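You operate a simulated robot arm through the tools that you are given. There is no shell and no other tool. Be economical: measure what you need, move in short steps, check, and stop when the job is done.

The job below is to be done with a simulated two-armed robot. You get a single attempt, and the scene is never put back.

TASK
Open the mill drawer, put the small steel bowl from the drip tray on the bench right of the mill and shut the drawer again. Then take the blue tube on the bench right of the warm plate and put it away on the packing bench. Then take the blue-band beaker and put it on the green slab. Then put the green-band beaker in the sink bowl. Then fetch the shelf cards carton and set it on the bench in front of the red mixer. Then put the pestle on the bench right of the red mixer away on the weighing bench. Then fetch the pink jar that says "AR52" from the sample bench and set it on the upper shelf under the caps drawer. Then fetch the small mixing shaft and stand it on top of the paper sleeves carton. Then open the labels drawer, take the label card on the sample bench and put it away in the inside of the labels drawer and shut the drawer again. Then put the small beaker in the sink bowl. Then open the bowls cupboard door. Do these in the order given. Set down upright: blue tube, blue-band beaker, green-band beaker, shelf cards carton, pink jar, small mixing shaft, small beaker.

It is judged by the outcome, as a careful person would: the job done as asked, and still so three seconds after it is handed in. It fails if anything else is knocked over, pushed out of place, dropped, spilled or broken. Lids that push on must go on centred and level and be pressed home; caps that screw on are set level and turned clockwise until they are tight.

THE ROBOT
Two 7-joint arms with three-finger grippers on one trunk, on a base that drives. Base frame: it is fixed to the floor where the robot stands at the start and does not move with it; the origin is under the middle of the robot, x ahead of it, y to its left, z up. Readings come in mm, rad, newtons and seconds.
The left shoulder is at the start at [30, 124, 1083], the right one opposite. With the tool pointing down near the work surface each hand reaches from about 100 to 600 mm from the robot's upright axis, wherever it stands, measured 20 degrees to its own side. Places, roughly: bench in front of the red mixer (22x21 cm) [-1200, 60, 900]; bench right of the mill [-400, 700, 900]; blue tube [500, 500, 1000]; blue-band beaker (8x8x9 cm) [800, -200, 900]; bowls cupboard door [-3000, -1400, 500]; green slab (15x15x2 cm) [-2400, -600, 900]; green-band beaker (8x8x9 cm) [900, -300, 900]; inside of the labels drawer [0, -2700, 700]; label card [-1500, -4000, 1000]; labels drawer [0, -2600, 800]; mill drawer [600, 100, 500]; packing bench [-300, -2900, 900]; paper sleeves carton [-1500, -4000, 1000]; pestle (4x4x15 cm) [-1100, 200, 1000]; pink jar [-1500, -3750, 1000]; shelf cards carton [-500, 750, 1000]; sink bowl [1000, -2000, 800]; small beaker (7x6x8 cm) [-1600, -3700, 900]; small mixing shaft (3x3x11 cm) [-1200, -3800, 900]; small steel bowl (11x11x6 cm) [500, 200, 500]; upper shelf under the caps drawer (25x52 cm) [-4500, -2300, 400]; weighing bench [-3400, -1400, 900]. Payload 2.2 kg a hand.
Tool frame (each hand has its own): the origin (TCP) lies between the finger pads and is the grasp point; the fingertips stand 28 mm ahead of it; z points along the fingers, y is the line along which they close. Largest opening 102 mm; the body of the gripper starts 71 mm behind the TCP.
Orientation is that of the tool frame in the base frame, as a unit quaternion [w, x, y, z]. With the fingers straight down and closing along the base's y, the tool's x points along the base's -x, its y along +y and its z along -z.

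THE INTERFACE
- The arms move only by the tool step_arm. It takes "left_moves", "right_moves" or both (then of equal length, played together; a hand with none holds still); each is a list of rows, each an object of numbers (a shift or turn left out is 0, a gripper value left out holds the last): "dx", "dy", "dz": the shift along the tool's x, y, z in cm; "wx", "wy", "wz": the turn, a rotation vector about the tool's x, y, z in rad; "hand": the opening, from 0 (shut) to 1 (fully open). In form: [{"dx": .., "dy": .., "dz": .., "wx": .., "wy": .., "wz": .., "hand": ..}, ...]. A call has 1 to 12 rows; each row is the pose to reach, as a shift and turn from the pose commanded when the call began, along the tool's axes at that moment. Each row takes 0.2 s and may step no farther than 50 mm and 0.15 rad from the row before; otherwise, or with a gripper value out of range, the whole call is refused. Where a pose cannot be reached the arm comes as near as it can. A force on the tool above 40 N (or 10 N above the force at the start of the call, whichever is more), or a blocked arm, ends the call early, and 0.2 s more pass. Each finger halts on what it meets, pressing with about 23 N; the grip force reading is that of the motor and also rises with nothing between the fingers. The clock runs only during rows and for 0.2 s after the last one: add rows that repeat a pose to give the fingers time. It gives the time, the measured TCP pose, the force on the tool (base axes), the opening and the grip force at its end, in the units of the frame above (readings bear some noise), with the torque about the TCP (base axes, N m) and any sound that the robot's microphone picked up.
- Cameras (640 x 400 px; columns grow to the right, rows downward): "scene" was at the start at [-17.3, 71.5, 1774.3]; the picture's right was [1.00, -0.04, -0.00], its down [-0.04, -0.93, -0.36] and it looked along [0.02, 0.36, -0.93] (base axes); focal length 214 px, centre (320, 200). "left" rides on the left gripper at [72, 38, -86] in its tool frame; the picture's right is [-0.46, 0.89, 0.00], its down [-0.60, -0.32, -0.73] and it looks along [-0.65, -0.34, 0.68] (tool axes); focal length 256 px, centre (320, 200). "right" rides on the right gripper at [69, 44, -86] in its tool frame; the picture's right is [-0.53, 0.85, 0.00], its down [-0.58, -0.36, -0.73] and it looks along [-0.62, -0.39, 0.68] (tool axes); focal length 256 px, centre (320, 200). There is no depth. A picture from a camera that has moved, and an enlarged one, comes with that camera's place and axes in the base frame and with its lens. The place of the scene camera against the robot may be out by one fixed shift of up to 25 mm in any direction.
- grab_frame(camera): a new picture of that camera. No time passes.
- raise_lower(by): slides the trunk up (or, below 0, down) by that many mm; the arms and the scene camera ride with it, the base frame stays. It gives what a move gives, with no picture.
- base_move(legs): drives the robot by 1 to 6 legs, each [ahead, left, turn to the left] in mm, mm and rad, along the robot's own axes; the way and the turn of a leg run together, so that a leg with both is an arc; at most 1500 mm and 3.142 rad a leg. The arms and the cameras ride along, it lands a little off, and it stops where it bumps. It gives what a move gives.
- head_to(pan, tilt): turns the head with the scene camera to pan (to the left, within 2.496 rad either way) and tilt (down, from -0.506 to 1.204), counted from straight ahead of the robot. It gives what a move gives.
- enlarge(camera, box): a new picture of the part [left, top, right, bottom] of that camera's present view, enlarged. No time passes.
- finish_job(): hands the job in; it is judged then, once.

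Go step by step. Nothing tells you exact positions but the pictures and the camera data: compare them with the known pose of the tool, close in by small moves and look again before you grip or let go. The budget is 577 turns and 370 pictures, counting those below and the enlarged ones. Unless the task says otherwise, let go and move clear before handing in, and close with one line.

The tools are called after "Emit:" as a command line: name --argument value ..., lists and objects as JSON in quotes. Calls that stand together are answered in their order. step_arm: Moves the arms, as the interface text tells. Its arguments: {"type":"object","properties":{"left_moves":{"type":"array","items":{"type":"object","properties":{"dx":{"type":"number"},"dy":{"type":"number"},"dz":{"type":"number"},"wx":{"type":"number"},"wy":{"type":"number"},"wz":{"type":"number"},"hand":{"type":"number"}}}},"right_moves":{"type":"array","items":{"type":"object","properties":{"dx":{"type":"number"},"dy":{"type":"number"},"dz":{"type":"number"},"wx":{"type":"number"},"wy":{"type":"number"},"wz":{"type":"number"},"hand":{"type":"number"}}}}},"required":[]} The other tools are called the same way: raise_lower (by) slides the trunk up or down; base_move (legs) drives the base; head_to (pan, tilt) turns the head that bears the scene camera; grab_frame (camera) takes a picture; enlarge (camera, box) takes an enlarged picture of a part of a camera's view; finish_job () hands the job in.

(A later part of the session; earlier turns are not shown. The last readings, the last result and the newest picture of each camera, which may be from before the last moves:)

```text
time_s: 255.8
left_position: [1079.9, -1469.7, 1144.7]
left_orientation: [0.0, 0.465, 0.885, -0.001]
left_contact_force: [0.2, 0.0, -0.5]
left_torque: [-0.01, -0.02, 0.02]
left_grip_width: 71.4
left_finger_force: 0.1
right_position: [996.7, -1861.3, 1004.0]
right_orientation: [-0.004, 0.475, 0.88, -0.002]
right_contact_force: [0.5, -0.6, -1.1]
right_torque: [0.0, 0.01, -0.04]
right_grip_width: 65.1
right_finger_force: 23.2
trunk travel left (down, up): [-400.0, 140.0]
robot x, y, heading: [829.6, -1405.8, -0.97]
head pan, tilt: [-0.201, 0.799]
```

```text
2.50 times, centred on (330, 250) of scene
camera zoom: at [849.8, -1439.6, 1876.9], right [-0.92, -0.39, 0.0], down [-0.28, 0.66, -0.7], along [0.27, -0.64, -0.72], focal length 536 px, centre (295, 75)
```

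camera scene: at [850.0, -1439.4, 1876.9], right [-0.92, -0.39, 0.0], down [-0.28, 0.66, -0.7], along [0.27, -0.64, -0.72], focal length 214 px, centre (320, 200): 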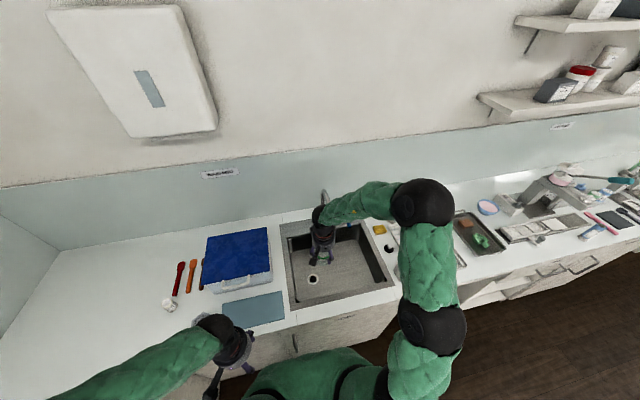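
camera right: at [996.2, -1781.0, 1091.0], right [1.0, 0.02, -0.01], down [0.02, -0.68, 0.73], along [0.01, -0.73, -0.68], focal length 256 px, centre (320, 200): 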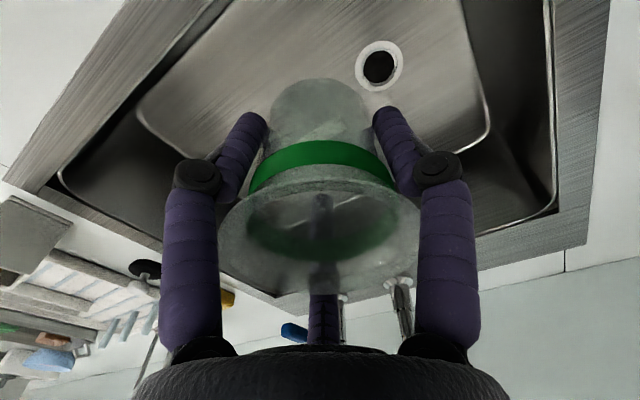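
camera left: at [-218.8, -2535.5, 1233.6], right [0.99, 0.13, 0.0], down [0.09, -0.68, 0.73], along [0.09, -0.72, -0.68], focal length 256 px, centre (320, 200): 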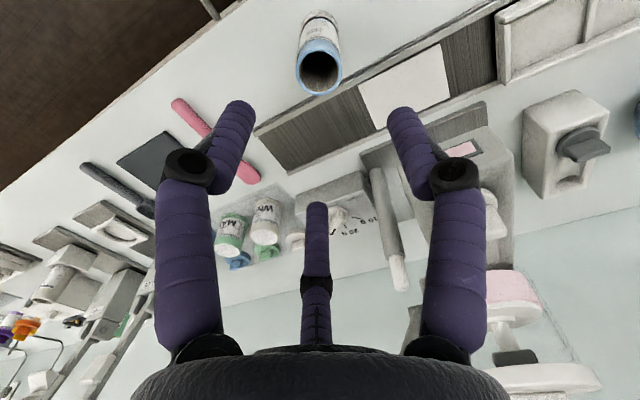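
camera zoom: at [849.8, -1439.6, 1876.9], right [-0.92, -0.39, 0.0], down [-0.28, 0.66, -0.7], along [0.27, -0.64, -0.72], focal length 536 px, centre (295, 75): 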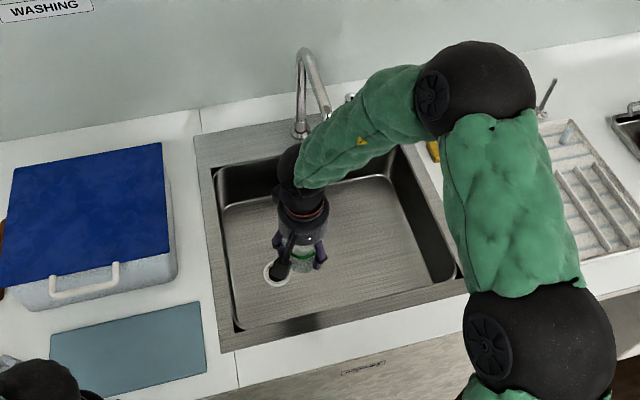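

Basin floor ≈737, spanning f −515…−87, l −2357…−2039. I set the beaker at about f=-250, l=-2125, lowering in stages.

Emit:
step_arm --right_moves '[{"dx": -2.6, "dy": -1.9}, {"dx": -2.6, "dy": -1.9, "dz": 4}, {"dx": -2.6, "dy": -1.9, "dz": 8}, {"dx": -2.6, "dy": -1.9, "dz": 12}, {"dx": -2.6, "dy": -1.9, "dz": 15}]'

Emit:
grab_frame --camera "right"

Emit:
enlarge --camera "scene" --box '[240, 170, 420, 330]'

```text
time_s: 257.0
left_position: [1078.6, -1469.0, 1145.8]
left_orientation: [0.0, 0.466, 0.885, 0.001]
left_contact_force: [0.3, -0.1, -0.7]
left_torque: [0.02, 0.0, -0.01]
left_grip_width: 71.5
left_finger_force: 0.0
right_position: [993.8, -1892.6, 856.1]
right_orientation: [-0.003, 0.473, 0.881, -0.001]
right_contact_force: [-0.6, 0.6, -0.9]
right_torque: [0.02, -0.02, 0.0]
right_grip_width: 64.7
right_finger_force: 22.9
trunk travel left (down, up): [-400.0, 140.0]
robot x, y, heading: [825.1, -1405.9, -0.968]
head pan, tilt: [-0.201, 0.799]
```

```text
259 pictures are left
camera right: at [992.9, -1812.2, 942.1], right [1.0, 0.02, -0.01], down [0.02, -0.68, 0.73], along [0.01, -0.73, -0.68], focal length 256 px, centre (320, 200)
```

right: 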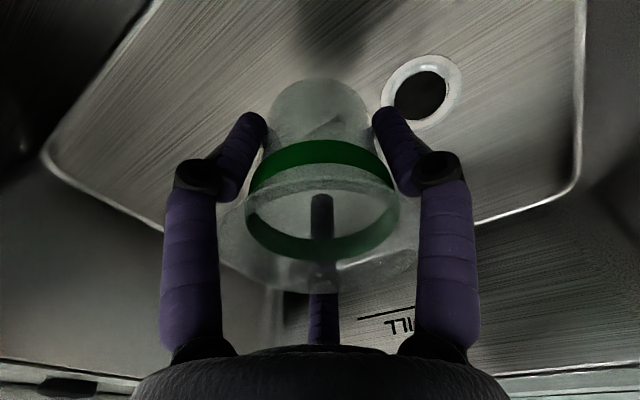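

```text
2.50 times, centred on (330, 250) of scene
camera zoom: at [849.2, -1438.7, 1877.0], right [-0.92, -0.39, 0.0], down [-0.28, 0.66, -0.7], along [0.27, -0.64, -0.72], focal length 536 px, centre (295, 75)
```

zoom: 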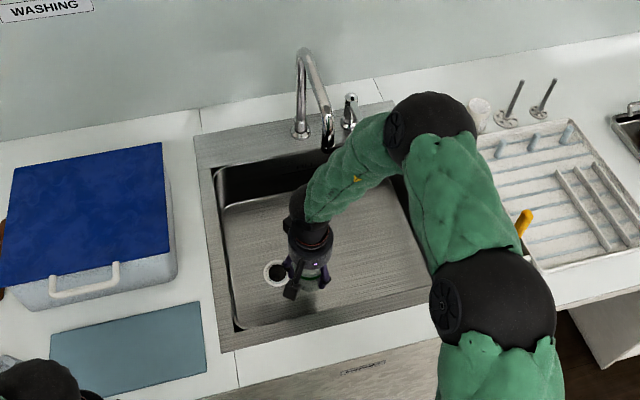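

Emit:
step_arm --right_moves '[{"dz": 2}, {"dz": 4}, {"dz": 5.5}]'

Emit:
step_arm --right_moves '[{"dz": 0.5}, {"dz": 1}]'

Emit:
step_arm --right_moves '[{"dz": 0.4}, {"dz": 0.7}]'

```text
time_s: 257.8
left_position: [1078.7, -1468.2, 1147.6]
left_orientation: [-0.001, 0.465, 0.885, 0.0]
left_contact_force: [0.9, 0.3, 0.9]
left_torque: [0.0, 0.0, -0.03]
left_grip_width: 71.2
left_finger_force: 0.1
right_position: [994.5, -1893.4, 800.4]
right_orientation: [-0.004, 0.474, 0.881, -0.001]
right_contact_force: [-0.7, 0.3, 2.7]
right_torque: [0.04, -0.07, 0.04]
right_grip_width: 64.6
right_finger_force: 22.7
trunk travel left (down, up): [-400.0, 140.0]
robot x, y, heading: [823.3, -1405.6, -0.967]
head pan, tilt: [-0.201, 0.799]
```

```text
time_s: 258.3
left_position: [1078.1, -1467.4, 1146.7]
left_orientation: [0.0, 0.466, 0.885, -0.001]
left_contact_force: [-0.4, -0.4, -0.9]
left_torque: [-0.01, 0.02, -0.02]
left_grip_width: 71.6
left_finger_force: 0.0
right_position: [993.8, -1897.3, 799.3]
right_orientation: [-0.001, 0.475, 0.88, -0.005]
right_contact_force: [-5.2, 7.5, 31.2]
right_torque: [0.36, -0.5, 0.23]
right_grip_width: 65.5
right_finger_force: 22.7
trunk travel left (down, up): [-400.0, 140.0]
robot x, y, heading: [826.2, -1402.5, -0.966]
head pan, tilt: [-0.201, 0.799]
stopped in row 2 (right hand): the force on the tool passed its limit at 42 N (the readings are from after the stop); the commanded pose is now the measured one
```

```text
time_s: 258.7
left_position: [1077.7, -1468.3, 1147.2]
left_orientation: [0.001, 0.466, 0.885, -0.002]
left_contact_force: [-0.1, -0.9, -0.1]
left_torque: [0.01, -0.01, 0.05]
left_grip_width: 71.2
left_finger_force: 0.0
right_position: [993.8, -1899.5, 797.0]
right_orientation: [0.001, 0.476, 0.88, -0.006]
right_contact_force: [-5.0, 7.5, 31.8]
right_torque: [0.38, -0.33, 0.11]
right_grip_width: 66.4
right_finger_force: 23.1
trunk travel left (down, up): [-400.0, 140.0]
robot x, y, heading: [824.6, -1401.5, -0.969]
head pan, tilt: [-0.201, 0.799]
stopped in row 2 (right hand): the force on the tool passed its limit at 45 N (the readings are from after the stop); the commanded pose is now the measured one
```

Emit:
grab_frame --camera "right"

Emit:
enlarge --camera "scene" --box '[270, 220, 370, 310]'

```text
257 pictures are left
camera right: at [993.8, -1817.0, 883.2], right [1.0, 0.02, 0.0], down [0.01, -0.67, 0.74], along [0.01, -0.74, -0.67], focal length 256 px, centre (320, 200)
```

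right: 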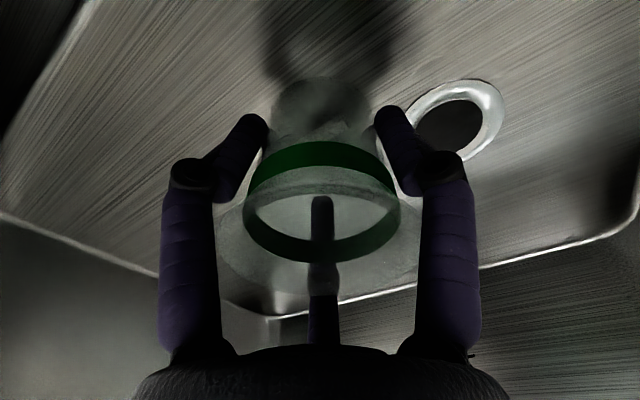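

```text
4.44 times, centred on (320, 265) of scene
camera zoom: at [848.4, -1436.1, 1877.1], right [-0.92, -0.39, 0.0], down [-0.28, 0.66, -0.7], along [0.27, -0.64, -0.72], focal length 953 px, centre (320, -89)
```

zoom: 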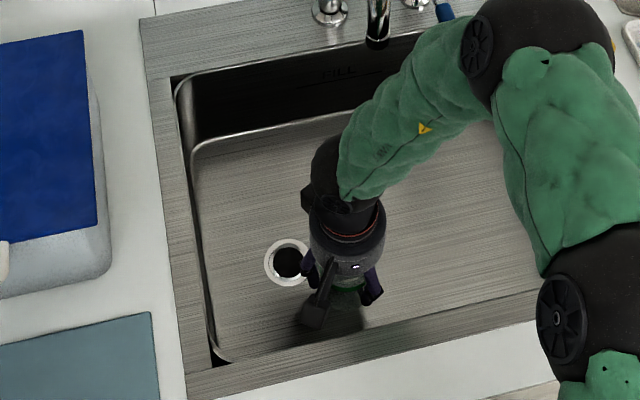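

The beaker rests on the basin floor. I ease, open, and rise.

Emit:
step_arm --right_moves '[{"dz": -0.3}, {"dz": -0.3, "hand": 0.75}, {"dz": -0.3, "hand": 0.9}, {"dz": -0.3, "hand": 1}, {"dz": -0.3, "hand": 1}]'

Emit:
grab_frame --camera "right"

```text
time_s: 259.9
left_position: [1078.9, -1468.3, 1145.8]
left_orientation: [0.0, 0.466, 0.885, 0.0]
left_contact_force: [0.1, -0.6, -0.5]
left_torque: [-0.02, 0.01, 0.02]
left_grip_width: 71.3
left_finger_force: 0.0
right_position: [994.5, -1898.4, 799.3]
right_orientation: [0.0, 0.474, 0.88, -0.005]
right_contact_force: [0.1, 0.0, 0.6]
right_torque: [-0.01, -0.01, -0.02]
right_grip_width: 101.8
right_finger_force: 0.0
trunk travel left (down, up): [-400.0, 140.0]
robot x, y, heading: [825.3, -1405.4, -0.966]
head pan, tilt: [-0.201, 0.799]
```

```text
255 pictures are left
camera right: at [993.4, -1816.3, 883.9], right [1.0, 0.02, 0.0], down [0.02, -0.68, 0.74], along [0.01, -0.74, -0.68], focal length 256 px, centre (320, 200)
```

right: 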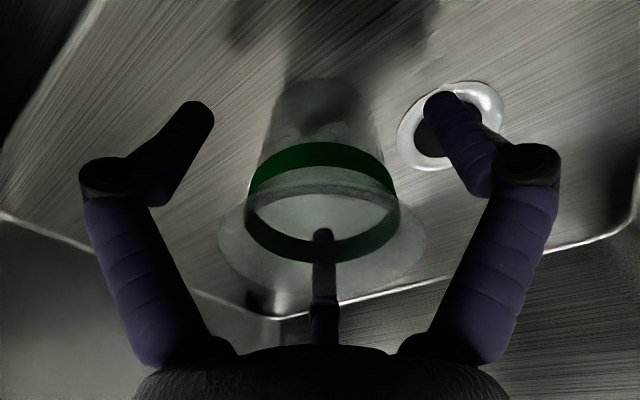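

Emit:
step_arm --right_moves '[{"dz": -2}, {"dz": -4}, {"dz": -7}, {"dz": -11}, {"dz": -15}, {"dz": -19}, {"dz": -23}, {"dz": -27}, {"dz": -31}, {"dz": -35}]'

Emit:
grab_frame --camera "right"

```text
time_s: 262.1
left_position: [1078.4, -1467.6, 1146.6]
left_orientation: [0.001, 0.467, 0.884, 0.0]
left_contact_force: [-0.6, 0.5, 0.1]
left_torque: [0.01, 0.0, 0.02]
left_grip_width: 71.5
left_finger_force: 0.1
right_position: [995.5, -1894.9, 1149.3]
right_orientation: [0.0, 0.475, 0.88, -0.005]
right_contact_force: [0.6, -0.1, -0.1]
right_torque: [-0.02, -0.01, -0.02]
right_grip_width: 102.0
right_finger_force: 0.1
trunk travel left (down, up): [-400.0, 140.0]
robot x, y, heading: [824.1, -1401.6, -0.971]
head pan, tilt: [-0.201, 0.799]
```

```text
254 pictures are left
camera right: at [994.8, -1812.1, 1234.9], right [1.0, 0.02, 0.0], down [0.02, -0.68, 0.74], along [0.01, -0.74, -0.68], focal length 256 px, centre (320, 200)
```

right: 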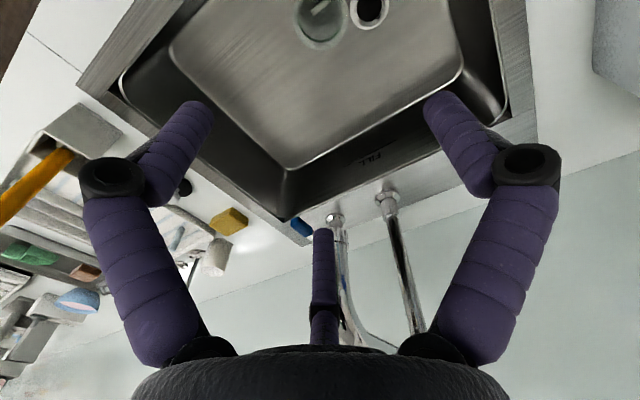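

The green-band beaker stands in the basin. Next the "shelf cards" carton on bench A; I retract and drive there.

Emit:
step_arm --right_moves '[{"dx": 4}, {"dx": 8}, {"dx": 12}, {"dx": 16}]'

Emit:
base_move --legs '[[-500, 0, 0], [0, 0, 3.14], [1300, -55, 0]]'

Emit:
head_to --pan -0.2 --tilt 0.8

Emit:
grab_frame --camera "scene"

Emit:
grab_frame --camera "right"

```text
time_s: 263.1
left_position: [1078.2, -1467.5, 1147.4]
left_orientation: [0.001, 0.467, 0.884, 0.0]
left_contact_force: [-0.8, 0.3, -0.3]
left_torque: [-0.02, -0.01, 0.02]
left_grip_width: 71.5
left_finger_force: 0.0
right_position: [907.8, -1760.5, 1148.7]
right_orientation: [0.0, 0.475, 0.88, -0.006]
right_contact_force: [0.0, 0.6, 0.5]
right_torque: [-0.01, 0.0, -0.01]
right_grip_width: 101.8
right_finger_force: 0.1
trunk travel left (down, up): [-400.0, 140.0]
robot x, y, heading: [819.5, -1403.2, -0.976]
head pan, tilt: [-0.201, 0.799]
```

```text
time_s: 279.6
left_position: [-431.1, 156.5, 1146.4]
left_orientation: [0.0, 0.89, -0.456, 0.001]
left_contact_force: [0.2, -0.6, -0.2]
left_torque: [-0.01, 0.01, -0.04]
left_grip_width: 71.3
left_finger_force: 0.1
right_position: [-267.2, 452.2, 1147.5]
right_orientation: [-0.005, 0.885, -0.466, 0.0]
right_contact_force: [-0.3, 0.3, -0.9]
right_torque: [0.02, 0.01, 0.03]
right_grip_width: 102.2
right_finger_force: 0.1
trunk travel left (down, up): [-400.0, 140.0]
robot x, y, heading: [-174.3, 94.2, 2.198]
head pan, tilt: [-0.201, 0.799]
```

```text
time_s: 280.2
left_position: [-432.6, 155.8, 1145.4]
left_orientation: [-0.001, 0.889, -0.457, 0.001]
left_contact_force: [0.3, 0.5, -0.4]
left_torque: [0.01, 0.0, -0.01]
left_grip_width: 71.4
left_finger_force: 0.0
right_position: [-268.5, 451.5, 1147.4]
right_orientation: [-0.004, 0.885, -0.465, 0.001]
right_contact_force: [-0.1, -0.1, 0.6]
right_torque: [0.0, -0.03, 0.01]
right_grip_width: 102.0
right_finger_force: 0.0
trunk travel left (down, up): [-400.0, 140.0]
robot x, y, heading: [-178.0, 95.8, 2.198]
head pan, tilt: [-0.201, 0.799]
```

```text
253 pictures are left
camera scene: at [-181.1, 161.2, 1877.0], right [0.91, 0.41, 0.0], down [0.29, -0.65, -0.7], along [-0.29, 0.64, -0.72], focal length 214 px, centre (320, 200)
```

scene: 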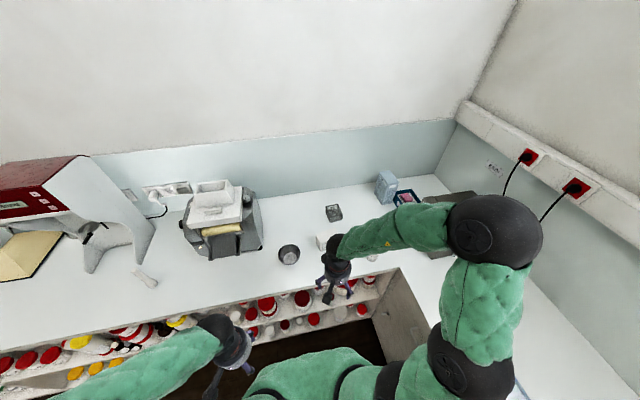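

```text
252 pictures are left
camera right: at [-265.3, 369.4, 1233.6], right [-1.0, -0.04, -0.01], down [-0.03, 0.68, 0.74], along [-0.03, 0.74, -0.68], focal length 256 px, centre (320, 200)
```

right: 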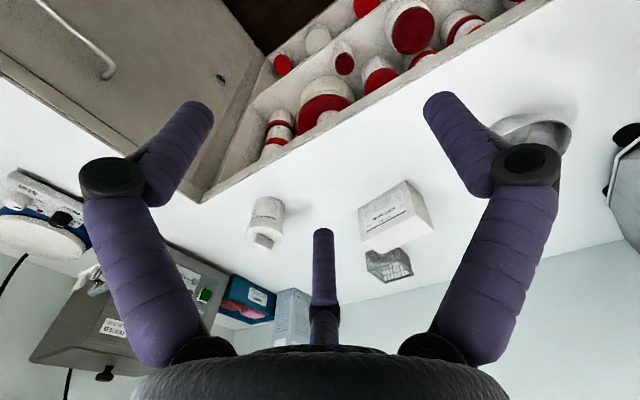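

Emit:
enlarge --camera "right" --box '[320, 150, 480, 290]'

```text
2.86 times, centred on (400, 220) of right
camera zoom: at [-265.3, 369.4, 1233.6], right [-1.0, -0.04, -0.01], down [-0.03, 0.68, 0.74], along [-0.03, 0.74, -0.68], focal length 731 px, centre (91, 143)
```

zoom: 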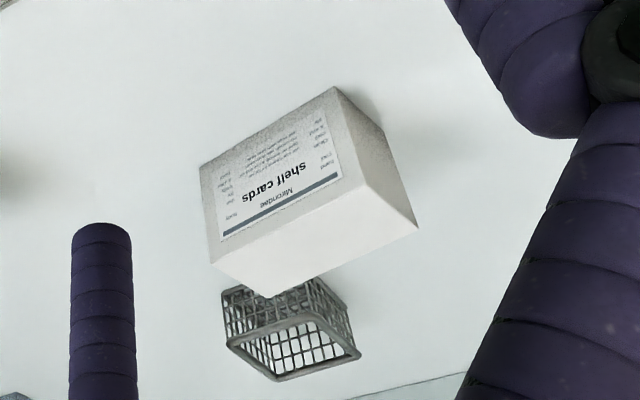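

Carton centre ≈[-416, 741], 106×60×75 mm, turned ~15° from the bench. I drive in, and yaw the right wrist so the fingers close across its 60 mm depth.

Emit:
base_move --legs '[[120, 0, -0.024]]'

Emit:
step_arm --right_moves '[{"wz": 0.13}, {"wz": 0.26}, {"wz": 0.39}, {"wz": 0.52}, {"wz": 0.65}, {"wz": 0.78}, {"wz": 0.91}, {"wz": 1.04}, {"wz": 1.17}, {"wz": 1.3}]'

Emit:
grab_frame --camera "right"

```text
time_s: 281.4
left_position: [-498.1, 257.8, 1146.4]
left_orientation: [0.001, 0.883, -0.469, 0.0]
left_contact_force: [-0.2, 0.7, -0.4]
left_torque: [-0.02, -0.03, 0.02]
left_grip_width: 71.4
left_finger_force: 0.0
right_position: [-327.0, 551.5, 1148.1]
right_orientation: [-0.004, 0.879, -0.476, 0.001]
right_contact_force: [0.2, 0.3, -0.7]
right_torque: [-0.02, -0.02, 0.02]
right_grip_width: 101.8
right_finger_force: 0.0
trunk travel left (down, up): [-400.0, 140.0]
robot x, y, heading: [-241.2, 194.8, 2.17]
head pan, tilt: [-0.201, 0.799]
```

```text
time_s: 283.6
left_position: [-498.3, 257.9, 1146.4]
left_orientation: [-0.001, 0.884, -0.468, 0.0]
left_contact_force: [-0.2, 0.9, -0.6]
left_torque: [0.02, -0.03, -0.03]
left_grip_width: 71.4
left_finger_force: 0.0
right_position: [-326.2, 550.1, 1147.8]
right_orientation: [0.004, -0.409, 0.912, 0.002]
right_contact_force: [0.0, 0.0, -0.7]
right_torque: [0.0, 0.02, -0.01]
right_grip_width: 102.0
right_finger_force: 0.0
trunk travel left (down, up): [-400.0, 140.0]
robot x, y, heading: [-244.6, 194.8, 2.169]
head pan, tilt: [-0.201, 0.799]
```

```text
250 pictures are left
camera right: at [-405.8, 527.6, 1233.9], right [-0.28, 0.96, 0.01], down [0.65, 0.18, 0.74], along [0.71, 0.21, -0.68], focal length 256 px, centre (320, 200)
```

right: 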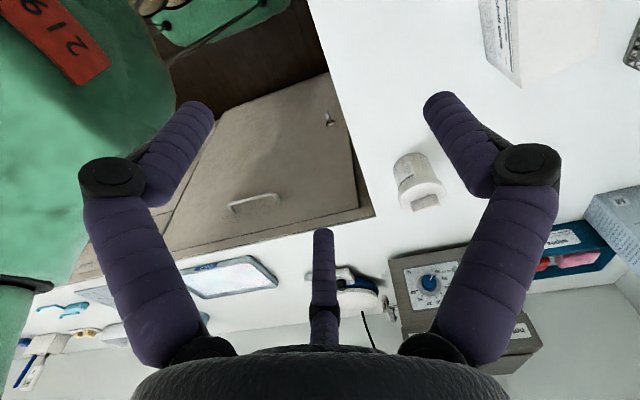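

Emit:
step_arm --right_moves '[{"dy": 4, "dx": -2}, {"dy": 8, "dx": -4}, {"dy": 12, "dx": -6}, {"dy": 16, "dx": -8}, {"dy": 18.1, "dx": -8.4}, {"dy": 18.1, "dx": -8.4, "dz": 4}]'

Emit:
grab_frame --camera "right"

Emit:
enlarge --camera "scene" --box '[240, 150, 440, 290]'

```text
time_s: 285.0
left_position: [-498.9, 259.8, 1146.1]
left_orientation: [0.0, 0.884, -0.468, 0.0]
left_contact_force: [0.3, 0.4, -0.1]
left_torque: [-0.04, -0.02, -0.02]
left_grip_width: 71.4
left_finger_force: 0.1
right_position: [-405.8, 735.8, 1107.2]
right_orientation: [0.004, -0.412, 0.911, 0.002]
right_contact_force: [-0.7, -0.2, -0.5]
right_torque: [-0.03, 0.01, 0.0]
right_grip_width: 101.8
right_finger_force: 0.0
trunk travel left (down, up): [-400.0, 140.0]
robot x, y, heading: [-244.6, 190.3, 2.166]
head pan, tilt: [-0.201, 0.799]
```

```text
249 pictures are left
camera right: at [-485.0, 711.6, 1193.2], right [-0.28, 0.96, 0.01], down [0.65, 0.19, 0.74], along [0.71, 0.21, -0.68], focal length 256 px, centre (320, 200)
```

right: 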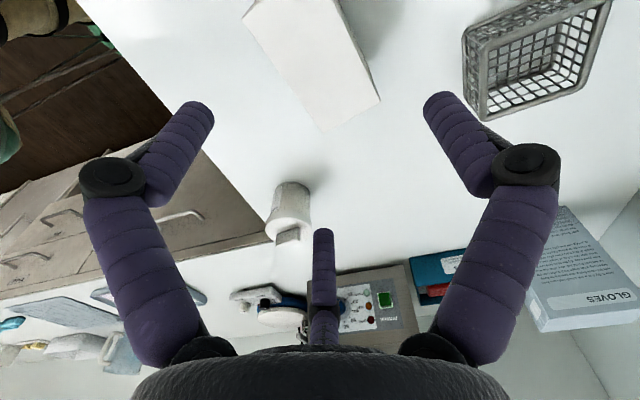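

```text
2.86 times, centred on (340, 220) of scene
camera zoom: at [-248.2, 260.5, 1876.9], right [0.92, 0.39, 0.0], down [0.28, -0.66, -0.7], along [-0.27, 0.64, -0.72], focal length 613 px, centre (263, 143)
```

zoom: 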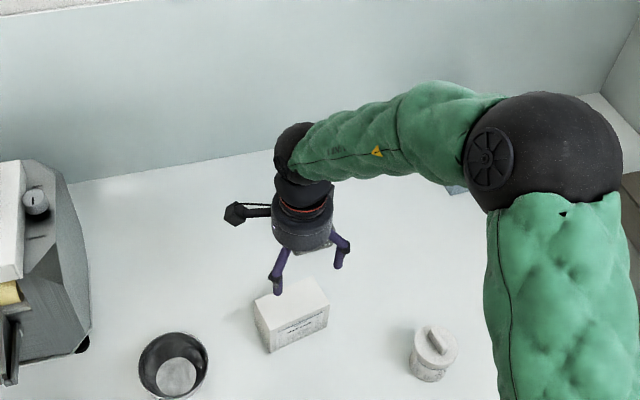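

Emit:
enlarge --camera "right" --box '[200, 0, 440, 150]'

```text
2.67 times, centred on (320, 75) of right
camera zoom: at [-485.0, 711.6, 1193.2], right [-0.28, 0.96, 0.01], down [0.65, 0.19, 0.74], along [0.71, 0.21, -0.68], focal length 683 px, centre (320, 533)
```

zoom: 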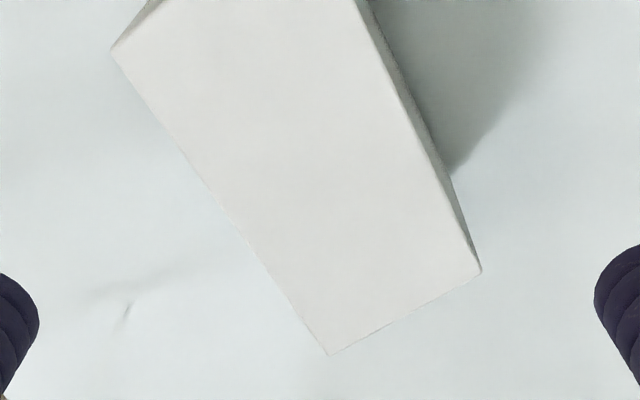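

Emit:
step_arm --right_moves '[{"dx": 0.4, "dy": -0.8, "dz": 4}, {"dx": 0.4, "dy": -0.8, "dz": 8}, {"dx": 0.4, "dy": -0.8, "dz": 9.5}]'

Emit:
grab_frame --camera "right"

Emit:
enlarge --camera "scene" --box '[280, 190, 400, 290]'

```text
time_s: 285.8
left_position: [-498.4, 257.6, 1147.0]
left_orientation: [0.0, 0.884, -0.468, 0.0]
left_contact_force: [-0.4, 0.6, -0.1]
left_torque: [0.01, -0.01, -0.01]
left_grip_width: 71.3
left_finger_force: 0.0
right_position: [-403.4, 726.8, 1013.3]
right_orientation: [0.005, -0.411, 0.911, 0.003]
right_contact_force: [-0.3, 0.3, 0.2]
right_torque: [-0.01, -0.02, 0.01]
right_grip_width: 101.8
right_finger_force: 0.1
trunk travel left (down, up): [-400.0, 140.0]
robot x, y, heading: [-243.9, 195.0, 2.167]
head pan, tilt: [-0.201, 0.799]
```

```text
246 pictures are left
camera right: at [-482.2, 702.7, 1099.8], right [-0.28, 0.96, 0.01], down [0.65, 0.19, 0.74], along [0.7, 0.21, -0.68], focal length 256 px, centre (320, 200)
```

right: 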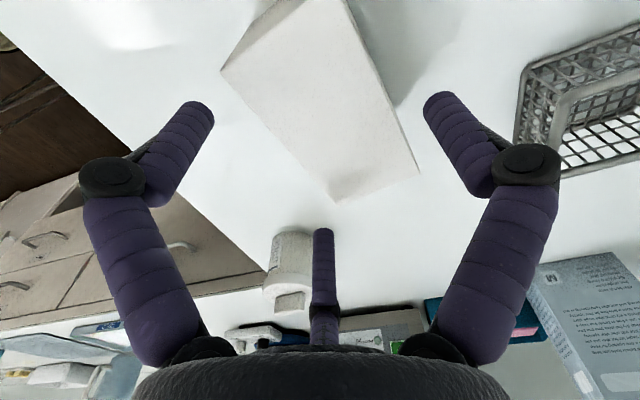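

```text
4.00 times, centred on (340, 240) of scene
camera zoom: at [-247.6, 258.1, 1877.0], right [0.92, 0.39, 0.0], down [0.28, -0.66, -0.7], along [-0.27, 0.64, -0.72], focal length 858 px, centre (240, 40)
```

zoom: 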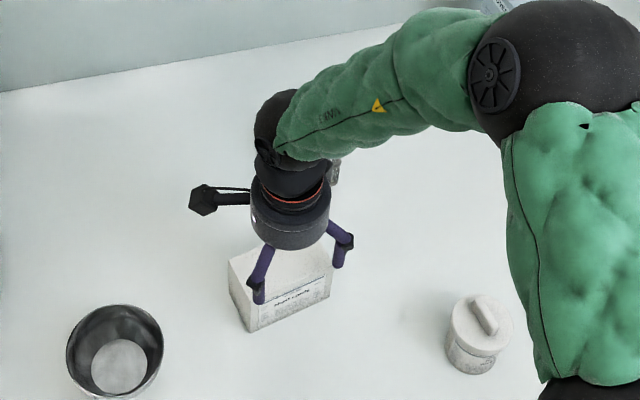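

Emit:
step_arm --right_moves '[{"dy": -0.3, "dz": 1}, {"dy": -0.3, "dz": 3}, {"dy": -0.3, "dz": 5}, {"dy": -0.3, "dz": 7.3}]'

Emit:
step_arm --right_moves '[{"hand": 0.9}, {"hand": 0.75}, {"hand": 0.6}, {"hand": 0.4}, {"hand": 0.4}, {"hand": 0.4}]'

Emit:
grab_frame --camera "right"

```text
time_s: 286.8
left_position: [-498.5, 258.6, 1146.5]
left_orientation: [0.0, 0.884, -0.468, 0.0]
left_contact_force: [0.3, -0.8, -0.3]
left_torque: [-0.02, 0.0, 0.04]
left_grip_width: 71.5
left_finger_force: 0.0
right_position: [-400.9, 725.2, 940.6]
right_orientation: [0.003, -0.411, 0.911, 0.002]
right_contact_force: [0.5, 0.1, -0.2]
right_torque: [-0.01, -0.02, -0.03]
right_grip_width: 101.8
right_finger_force: 0.1
trunk travel left (down, up): [-400.0, 140.0]
robot x, y, heading: [-243.3, 198.7, 2.171]
head pan, tilt: [-0.201, 0.799]
```

```text
time_s: 288.2
left_position: [-497.6, 258.8, 1145.7]
left_orientation: [-0.001, 0.883, -0.469, 0.0]
left_contact_force: [-0.3, 0.2, 0.6]
left_torque: [0.0, -0.01, 0.0]
left_grip_width: 71.4
left_finger_force: 0.0
right_position: [-400.7, 725.9, 941.7]
right_orientation: [0.004, -0.411, 0.911, 0.004]
right_contact_force: [-1.6, 1.3, 6.5]
right_torque: [0.07, 0.08, 0.05]
right_grip_width: 83.3
right_finger_force: 22.8
trunk travel left (down, up): [-400.0, 140.0]
robot x, y, heading: [-242.7, 196.0, 2.166]
head pan, tilt: [-0.201, 0.799]
```

```text
244 pictures are left
camera right: at [-479.4, 701.1, 1027.6], right [-0.28, 0.96, 0.01], down [0.65, 0.18, 0.74], along [0.7, 0.21, -0.68], focal length 256 px, centre (320, 200)
```

right: 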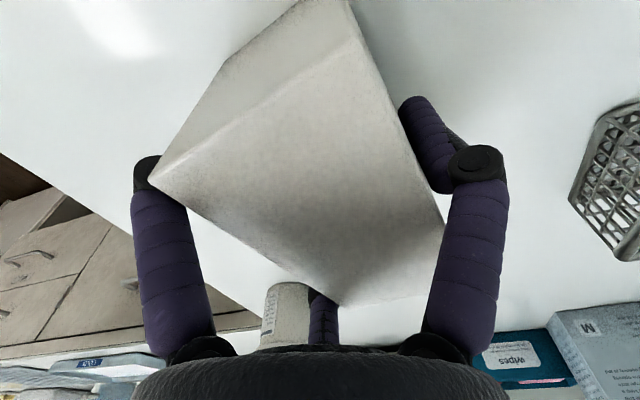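

Gripped (83 mm reading = 62 mm box on three prongs). I lift and back off.

Emit:
step_arm --right_moves '[{"dz": -1}, {"dz": -3}, {"dz": -6}, {"dz": -10}, {"dz": -14}, {"dz": -18}, {"dz": -20, "dy": -4}, {"dz": -20, "dy": -8}, {"dz": -20, "dy": -12}, {"dz": -20, "dy": -14}]'

Emit:
grab_frame --camera "right"

Emit:
head_to --pan 0.9 --tilt 0.8

Emit:
grab_frame --camera "scene"

```text
time_s: 290.4
left_position: [-497.9, 259.3, 1146.4]
left_orientation: [0.0, 0.884, -0.468, 0.0]
left_contact_force: [0.1, 0.0, 0.4]
left_torque: [-0.01, -0.04, 0.0]
left_grip_width: 71.2
left_finger_force: 0.0
right_position: [-295.3, 630.7, 1139.4]
right_orientation: [0.003, -0.411, 0.911, 0.002]
right_contact_force: [0.0, 1.0, -1.6]
right_torque: [0.01, 0.01, 0.03]
right_grip_width: 83.3
right_finger_force: 23.0
trunk travel left (down, up): [-400.0, 140.0]
robot x, y, heading: [-243.1, 196.4, 2.168]
head pan, tilt: [-0.201, 0.799]
```

```text
243 pictures are left
camera right: at [-374.5, 606.1, 1226.5], right [-0.28, 0.96, 0.01], down [0.65, 0.19, 0.74], along [0.71, 0.21, -0.68], focal length 256 px, centre (320, 200)
```

right: 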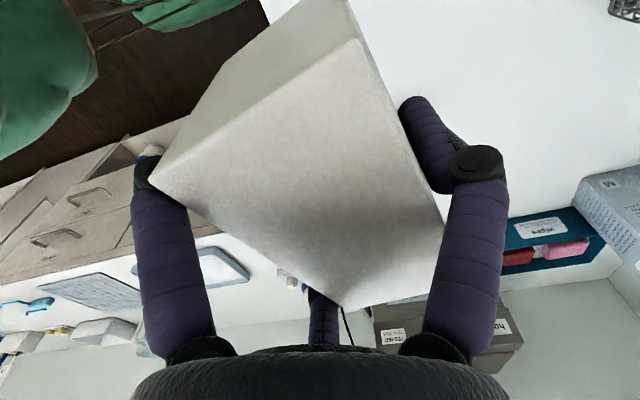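

```text
time_s: 291.8
left_position: [-498.7, 258.6, 1145.9]
left_orientation: [0.0, 0.884, -0.468, 0.0]
left_contact_force: [-0.1, -0.2, 0.0]
left_torque: [-0.02, -0.01, 0.0]
left_grip_width: 71.0
left_finger_force: 0.0
right_position: [-295.5, 631.5, 1140.5]
right_orientation: [0.004, -0.411, 0.912, 0.003]
right_contact_force: [0.1, -0.1, -1.2]
right_torque: [-0.04, 0.01, -0.02]
right_grip_width: 83.0
right_finger_force: 22.8
trunk travel left (down, up): [-400.0, 140.0]
robot x, y, heading: [-243.5, 190.0, 2.167]
head pan, tilt: [0.901, 0.799]
```

```text
242 pictures are left
camera scene: at [-296.9, 190.1, 1877.0], right [0.07, 1.0, 0.0], down [0.71, -0.05, -0.7], along [-0.7, 0.05, -0.72], focal length 214 px, centre (320, 200)
```

scene: 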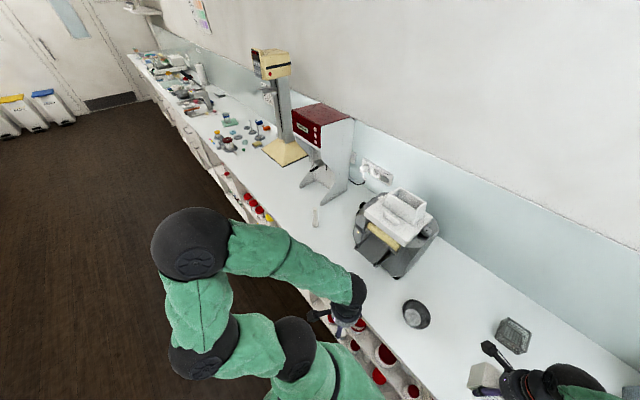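

I drive sideways to the red mixer and look.

Emit:
base_move --legs '[[-150, 0, 0], [0, 1065, 0]]'

Emit:
head_to --pan -0.2 --tilt 0.8

Emit:
grab_frame --camera "scene"

Emit:
grab_frame --camera "right"

```text
time_s: 298.2
left_position: [-1291.1, -455.3, 1146.7]
left_orientation: [0.0, 0.882, -0.472, 0.001]
left_contact_force: [0.1, -0.5, 0.2]
left_torque: [0.01, 0.02, 0.0]
left_grip_width: 71.7
left_finger_force: 0.1
right_position: [-1086.5, -86.9, 1141.2]
right_orientation: [0.004, -0.407, 0.913, 0.002]
right_contact_force: [-0.5, 0.2, -0.8]
right_torque: [0.0, 0.0, 0.0]
right_grip_width: 83.7
right_finger_force: 22.6
trunk travel left (down, up): [-400.0, 140.0]
robot x, y, heading: [-1035.2, -527.9, 2.163]
head pan, tilt: [0.901, 0.799]
```

```text
time_s: 299.5
left_position: [-1288.7, -455.8, 1145.9]
left_orientation: [0.0, 0.881, -0.473, 0.001]
left_contact_force: [0.1, 0.0, -0.6]
left_torque: [0.0, 0.02, 0.0]
left_grip_width: 71.2
left_finger_force: 0.1
right_position: [-1085.1, -86.2, 1140.2]
right_orientation: [0.003, -0.407, 0.913, 0.003]
right_contact_force: [0.0, -0.4, -2.2]
right_torque: [-0.03, -0.02, 0.0]
right_grip_width: 83.4
right_finger_force: 23.0
trunk travel left (down, up): [-400.0, 140.0]
robot x, y, heading: [-1034.9, -524.7, 2.162]
head pan, tilt: [-0.201, 0.799]
```

```text
241 pictures are left
camera scene: at [-1040.3, -458.2, 1877.0], right [0.92, 0.38, 0.0], down [0.27, -0.66, -0.7], along [-0.27, 0.64, -0.72], focal length 214 px, centre (320, 200)
```

scene: 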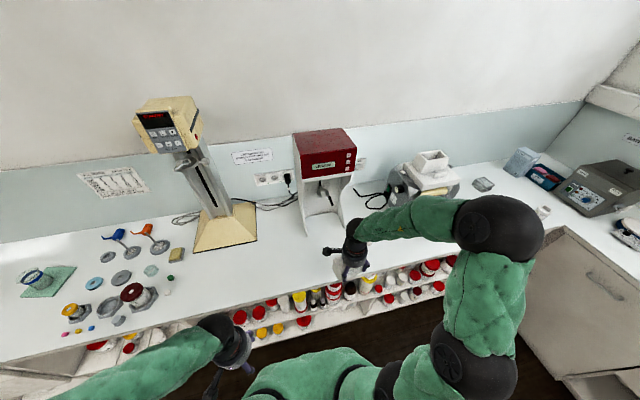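

```text
240 pictures are left
camera right: at [-1164.3, -109.3, 1226.6], right [-0.27, 0.96, 0.01], down [0.65, 0.18, 0.74], along [0.71, 0.2, -0.68], focal length 256 px, centre (320, 200)
```

right: 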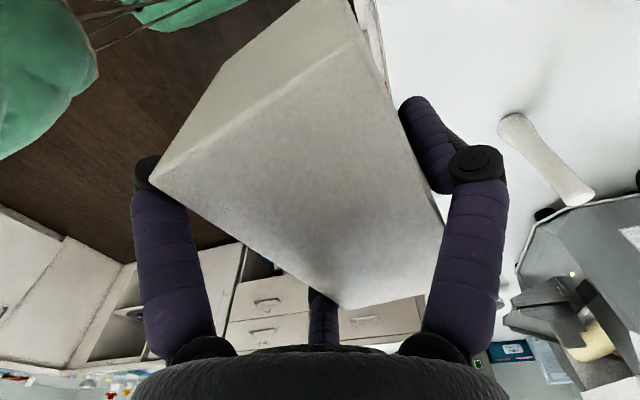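

I advance, square the carton to the bench and look.

Emit:
base_move --legs '[[140, 7, 0]]'

Emit:
step_arm --right_moves '[{"wz": 0.12, "dz": 3}, {"wz": 0.234, "dz": 7}, {"wz": 0.234, "dz": 11}]'

Emit:
grab_frame --camera "scene"

Emit:
grab_frame --camera "right"

```text
time_s: 300.9
left_position: [-1373.9, -342.6, 1147.5]
left_orientation: [0.0, 0.882, -0.471, 0.0]
left_contact_force: [-0.2, 0.5, -0.6]
left_torque: [0.01, 0.0, 0.03]
left_grip_width: 71.4
left_finger_force: 0.0
right_position: [-1169.2, 26.4, 1138.8]
right_orientation: [0.004, -0.408, 0.913, 0.003]
right_contact_force: [-0.3, 0.4, -1.9]
right_torque: [-0.03, -0.03, -0.01]
right_grip_width: 83.5
right_finger_force: 23.0
trunk travel left (down, up): [-400.0, 140.0]
robot x, y, heading: [-1120.6, -411.8, 2.159]
head pan, tilt: [-0.201, 0.799]
```

```text
time_s: 301.6
left_position: [-1373.4, -344.1, 1146.5]
left_orientation: [0.001, 0.882, -0.472, 0.0]
left_contact_force: [-0.1, 0.3, 0.4]
left_torque: [-0.02, -0.02, -0.05]
left_grip_width: 71.4
left_finger_force: 0.1
right_position: [-1167.8, 28.8, 1029.9]
right_orientation: [0.004, -0.298, 0.955, 0.004]
right_contact_force: [0.5, 0.2, -1.5]
right_torque: [-0.06, -0.02, -0.03]
right_grip_width: 83.4
right_finger_force: 22.8
trunk travel left (down, up): [-400.0, 140.0]
robot x, y, heading: [-1119.6, -411.9, 2.162]
head pan, tilt: [-0.201, 0.799]
```

```text
239 pictures are left
camera scene: at [-1123.6, -345.1, 1877.0], right [0.93, 0.38, 0.0], down [0.27, -0.66, -0.7], along [-0.26, 0.64, -0.72], focal length 214 px, centre (320, 200)
```

scene: 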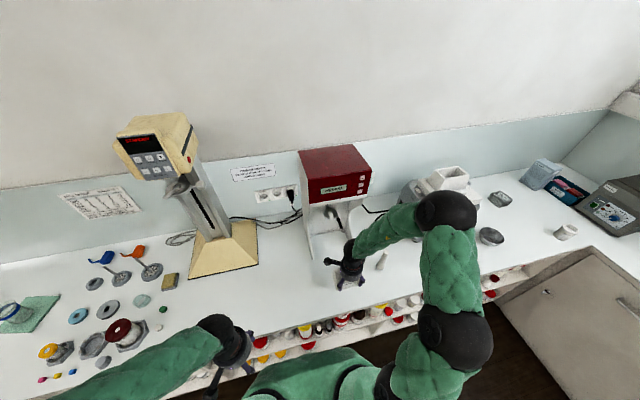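

```text
238 pictures are left
camera right: at [-1249.8, 23.9, 1116.9], right [-0.04, 1.0, 0.01], down [0.68, 0.02, 0.73], along [0.73, 0.04, -0.68], focal length 256 px, centre (320, 200)
```

right: 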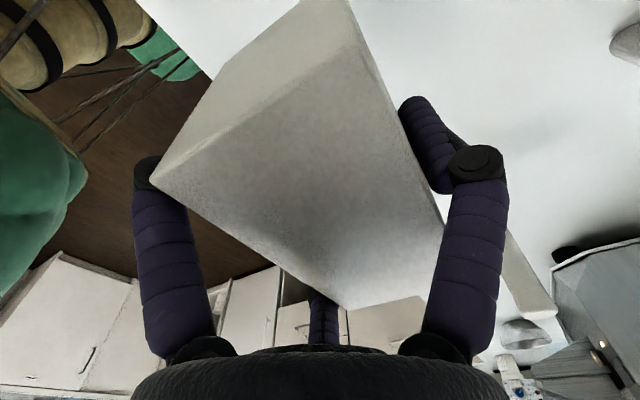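

Emit:
step_arm --right_moves '[{"dy": 2}, {"dy": 4, "dx": 0.3}, {"dy": 4, "dx": 0.3, "dz": 3}]'

Emit:
enlarge --camera "scene" --box '[280, 190, 420, 310]'

```text
time_s: 302.4
left_position: [-1374.2, -342.0, 1146.9]
left_orientation: [0.0, 0.882, -0.471, 0.0]
left_contact_force: [0.2, -0.7, -0.3]
left_torque: [-0.05, -0.03, 0.02]
left_grip_width: 71.7
left_finger_force: 0.0
right_position: [-1192.3, 59.6, 1000.9]
right_orientation: [0.004, -0.298, 0.954, 0.003]
right_contact_force: [-0.5, 0.3, -0.7]
right_torque: [-0.05, -0.03, 0.0]
right_grip_width: 83.0
right_finger_force: 22.9
trunk travel left (down, up): [-400.0, 140.0]
robot x, y, heading: [-1119.1, -412.8, 2.164]
head pan, tilt: [-0.201, 0.799]
```

```text
3.33 times, centred on (350, 250) of scene
camera zoom: at [-1124.0, -344.3, 1876.9], right [0.93, 0.38, 0.0], down [0.27, -0.66, -0.7], along [-0.26, 0.64, -0.72], focal length 715 px, centre (220, 33)
```

zoom: 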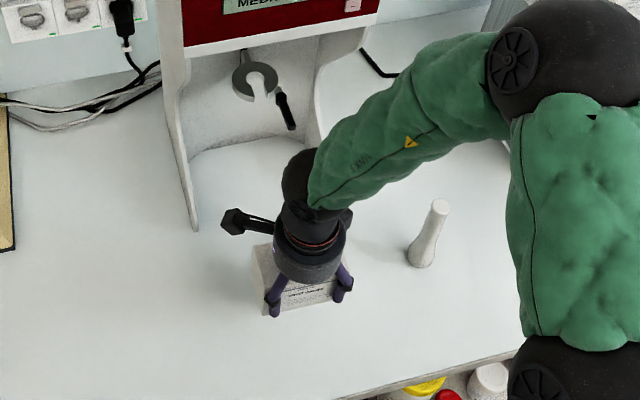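

Emit:
step_arm --right_moves '[{"dz": 2.5}, {"dz": 5}]'

Emit:
step_arm --right_moves '[{"dz": 0.4}, {"dz": 0.8}]'

Emit:
step_arm --right_moves '[{"dz": 0.3}, {"dz": 0.5}]'

```text
time_s: 303.1
left_position: [-1374.6, -343.5, 1146.4]
left_orientation: [0.0, 0.882, -0.472, 0.0]
left_contact_force: [0.3, 0.7, 0.0]
left_torque: [-0.01, 0.0, -0.02]
left_grip_width: 71.2
left_finger_force: 0.1
right_position: [-1193.4, 58.2, 951.6]
right_orientation: [0.003, -0.297, 0.955, 0.002]
right_contact_force: [0.5, 0.5, -1.8]
right_torque: [-0.01, 0.02, 0.03]
right_grip_width: 83.3
right_finger_force: 23.1
trunk travel left (down, up): [-400.0, 140.0]
robot x, y, heading: [-1118.3, -410.2, 2.16]
head pan, tilt: [-0.201, 0.799]
```

```text
time_s: 303.6
left_position: [-1373.8, -343.2, 1146.5]
left_orientation: [0.0, 0.882, -0.471, 0.0]
left_contact_force: [0.2, -0.5, -0.5]
left_torque: [0.02, -0.03, 0.01]
left_grip_width: 71.6
left_finger_force: 0.0
right_position: [-1192.2, 58.6, 942.5]
right_orientation: [0.004, -0.298, 0.954, 0.003]
right_contact_force: [-0.2, -1.4, -1.7]
right_torque: [0.0, -0.02, 0.0]
right_grip_width: 83.5
right_finger_force: 22.8
trunk travel left (down, up): [-400.0, 140.0]
robot x, y, heading: [-1116.0, -408.8, 2.158]
head pan, tilt: [-0.201, 0.799]
```

```text
time_s: 304.2
left_position: [-1373.9, -344.0, 1147.5]
left_orientation: [-0.001, 0.881, -0.472, 0.001]
left_contact_force: [0.7, 0.7, -0.3]
left_torque: [0.02, -0.02, 0.0]
left_grip_width: 71.4
left_finger_force: 0.1
right_position: [-1192.4, 57.9, 940.1]
right_orientation: [0.003, -0.297, 0.955, 0.004]
right_contact_force: [2.6, -2.3, 25.5]
right_torque: [0.15, 0.08, 0.0]
right_grip_width: 84.4
right_finger_force: 23.1
trunk travel left (down, up): [-400.0, 140.0]
robot x, y, heading: [-1121.2, -411.8, 2.163]
head pan, tilt: [-0.201, 0.799]
```

Contact. I open and rise straight up.

Emit:
step_arm --right_moves '[{"dz": -0.2, "hand": 0.9}, {"dz": -0.2, "hand": 1}, {"dz": -0.2, "hand": 1}, {"dz": -0.2, "hand": 1}]'

Emit:
step_arm --right_moves '[{"dz": -2}, {"dz": -5}, {"dz": -9}, {"dz": -13}, {"dz": -17}, {"dz": -20}]'

Emit:
grab_frame --camera "right"

Emit:
enlarge --camera "scene" --box '[280, 190, 420, 310]'

```text
time_s: 305.2
left_position: [-1373.3, -343.0, 1146.3]
left_orientation: [0.0, 0.882, -0.472, 0.0]
left_contact_force: [-0.5, 0.1, -0.2]
left_torque: [-0.05, 0.0, 0.0]
left_grip_width: 71.2
left_finger_force: 0.1
right_position: [-1192.9, 59.2, 939.8]
right_orientation: [0.004, -0.298, 0.955, 0.003]
right_contact_force: [-0.3, -0.4, -0.4]
right_torque: [0.02, -0.01, 0.0]
right_grip_width: 102.2
right_finger_force: 0.0
trunk travel left (down, up): [-400.0, 140.0]
robot x, y, heading: [-1122.7, -413.7, 2.159]
head pan, tilt: [-0.201, 0.799]
```

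```text
time_s: 306.6
left_position: [-1373.3, -343.4, 1146.0]
left_orientation: [-0.001, 0.881, -0.473, 0.0]
left_contact_force: [0.3, 0.5, 0.0]
left_torque: [0.01, 0.01, 0.01]
left_grip_width: 71.5
left_finger_force: 0.0
right_position: [-1192.0, 55.5, 1140.5]
right_orientation: [0.003, -0.299, 0.954, 0.003]
right_contact_force: [-0.3, 0.8, -0.1]
right_torque: [0.01, 0.02, -0.02]
right_grip_width: 101.9
right_finger_force: 0.0
trunk travel left (down, up): [-400.0, 140.0]
robot x, y, heading: [-1113.7, -409.0, 2.163]
head pan, tilt: [-0.201, 0.799]
```

```text
236 pictures are left
camera right: at [-1275.0, 51.5, 1226.6], right [-0.04, 1.0, 0.01], down [0.68, 0.02, 0.73], along [0.73, 0.04, -0.68], focal length 256 px, centre (320, 200)
```

right: 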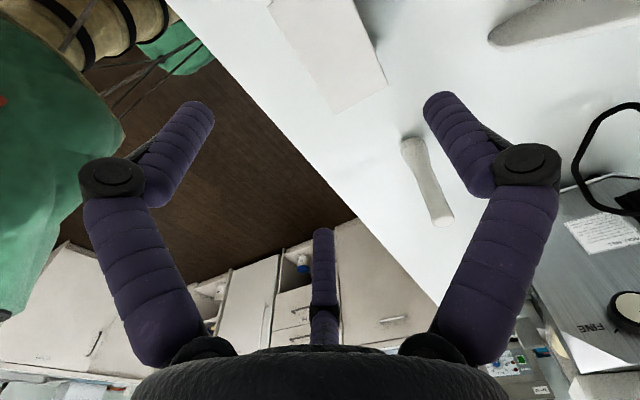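

```text
3.33 times, centred on (350, 250) of scene
camera zoom: at [-1123.5, -346.8, 1877.0], right [0.93, 0.38, 0.0], down [0.27, -0.66, -0.7], along [-0.26, 0.65, -0.72], focal length 715 px, centre (220, 33)
```

zoom: 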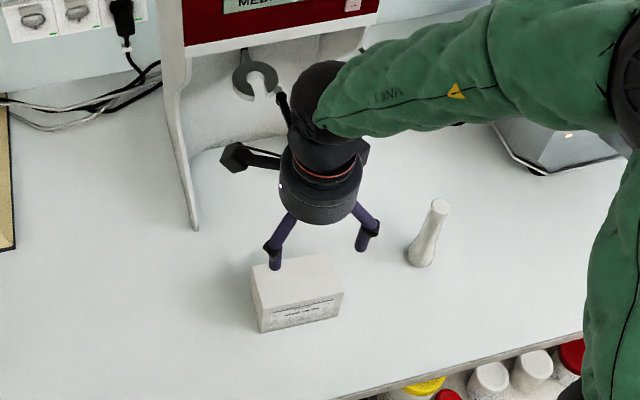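

The carton stands in front of the mixer. The pestle stands upright at about [-1043, 212], top z≈1040; I shift the base right and check above it.

Emit:
base_move --legs '[[20, -212, 0]]'

Emit:
grab_frame --camera "right"

```text
time_s: 308.3
left_position: [-1209.6, -210.0, 1146.1]
left_orientation: [0.001, 0.882, -0.472, 0.0]
left_contact_force: [-0.7, -0.2, 0.3]
left_torque: [-0.04, 0.01, 0.01]
left_grip_width: 71.5
left_finger_force: 0.1
right_position: [-1030.3, 190.0, 1139.1]
right_orientation: [0.004, -0.299, 0.954, 0.003]
right_contact_force: [-0.5, 0.2, 0.8]
right_torque: [0.01, 0.01, 0.02]
right_grip_width: 102.1
right_finger_force: 0.0
trunk travel left (down, up): [-400.0, 140.0]
robot x, y, heading: [-954.3, -278.2, 2.16]
head pan, tilt: [-0.201, 0.799]
```

```text
234 pictures are left
camera right: at [-1112.3, 185.8, 1225.7], right [-0.04, 1.0, 0.01], down [0.68, 0.02, 0.73], along [0.73, 0.04, -0.68], focal length 256 px, centre (320, 200)
```

right: 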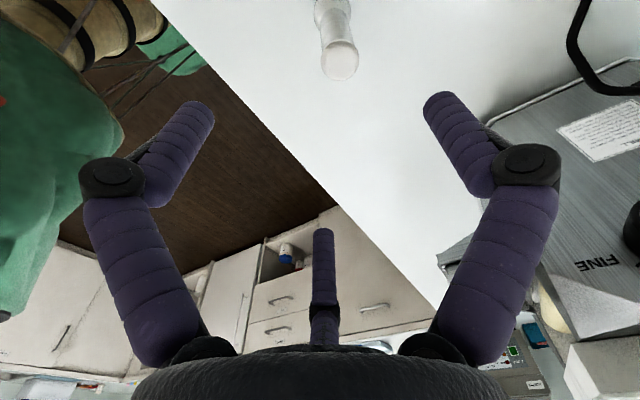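

Emit:
step_arm --right_moves '[{"dx": 0.4, "dy": 2.4}, {"dx": 0.4, "dy": 2.4, "dz": 4}, {"dx": 0.4, "dy": 2.4, "dz": 7}]'

Emit:
grab_frame --camera "right"

```text
time_s: 309.1
left_position: [-1211.6, -210.6, 1145.9]
left_orientation: [-0.001, 0.882, -0.471, 0.0]
left_contact_force: [-0.7, 0.6, -0.2]
left_torque: [0.01, -0.02, 0.01]
left_grip_width: 71.6
left_finger_force: 0.0
right_position: [-1048.2, 208.4, 1068.8]
right_orientation: [0.003, -0.299, 0.954, 0.004]
right_contact_force: [0.2, -0.2, 0.1]
right_torque: [-0.01, 0.0, 0.01]
right_grip_width: 102.0
right_finger_force: 0.0
trunk travel left (down, up): [-400.0, 140.0]
robot x, y, heading: [-956.6, -275.4, 2.16]
head pan, tilt: [-0.201, 0.799]
```

```text
233 pictures are left
camera right: at [-1130.3, 204.0, 1155.1], right [-0.04, 1.0, 0.01], down [0.68, 0.02, 0.73], along [0.73, 0.04, -0.68], focal length 256 px, centre (320, 200)
```

right: 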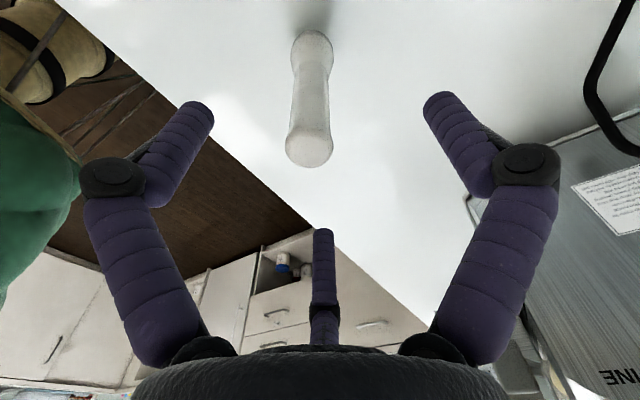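

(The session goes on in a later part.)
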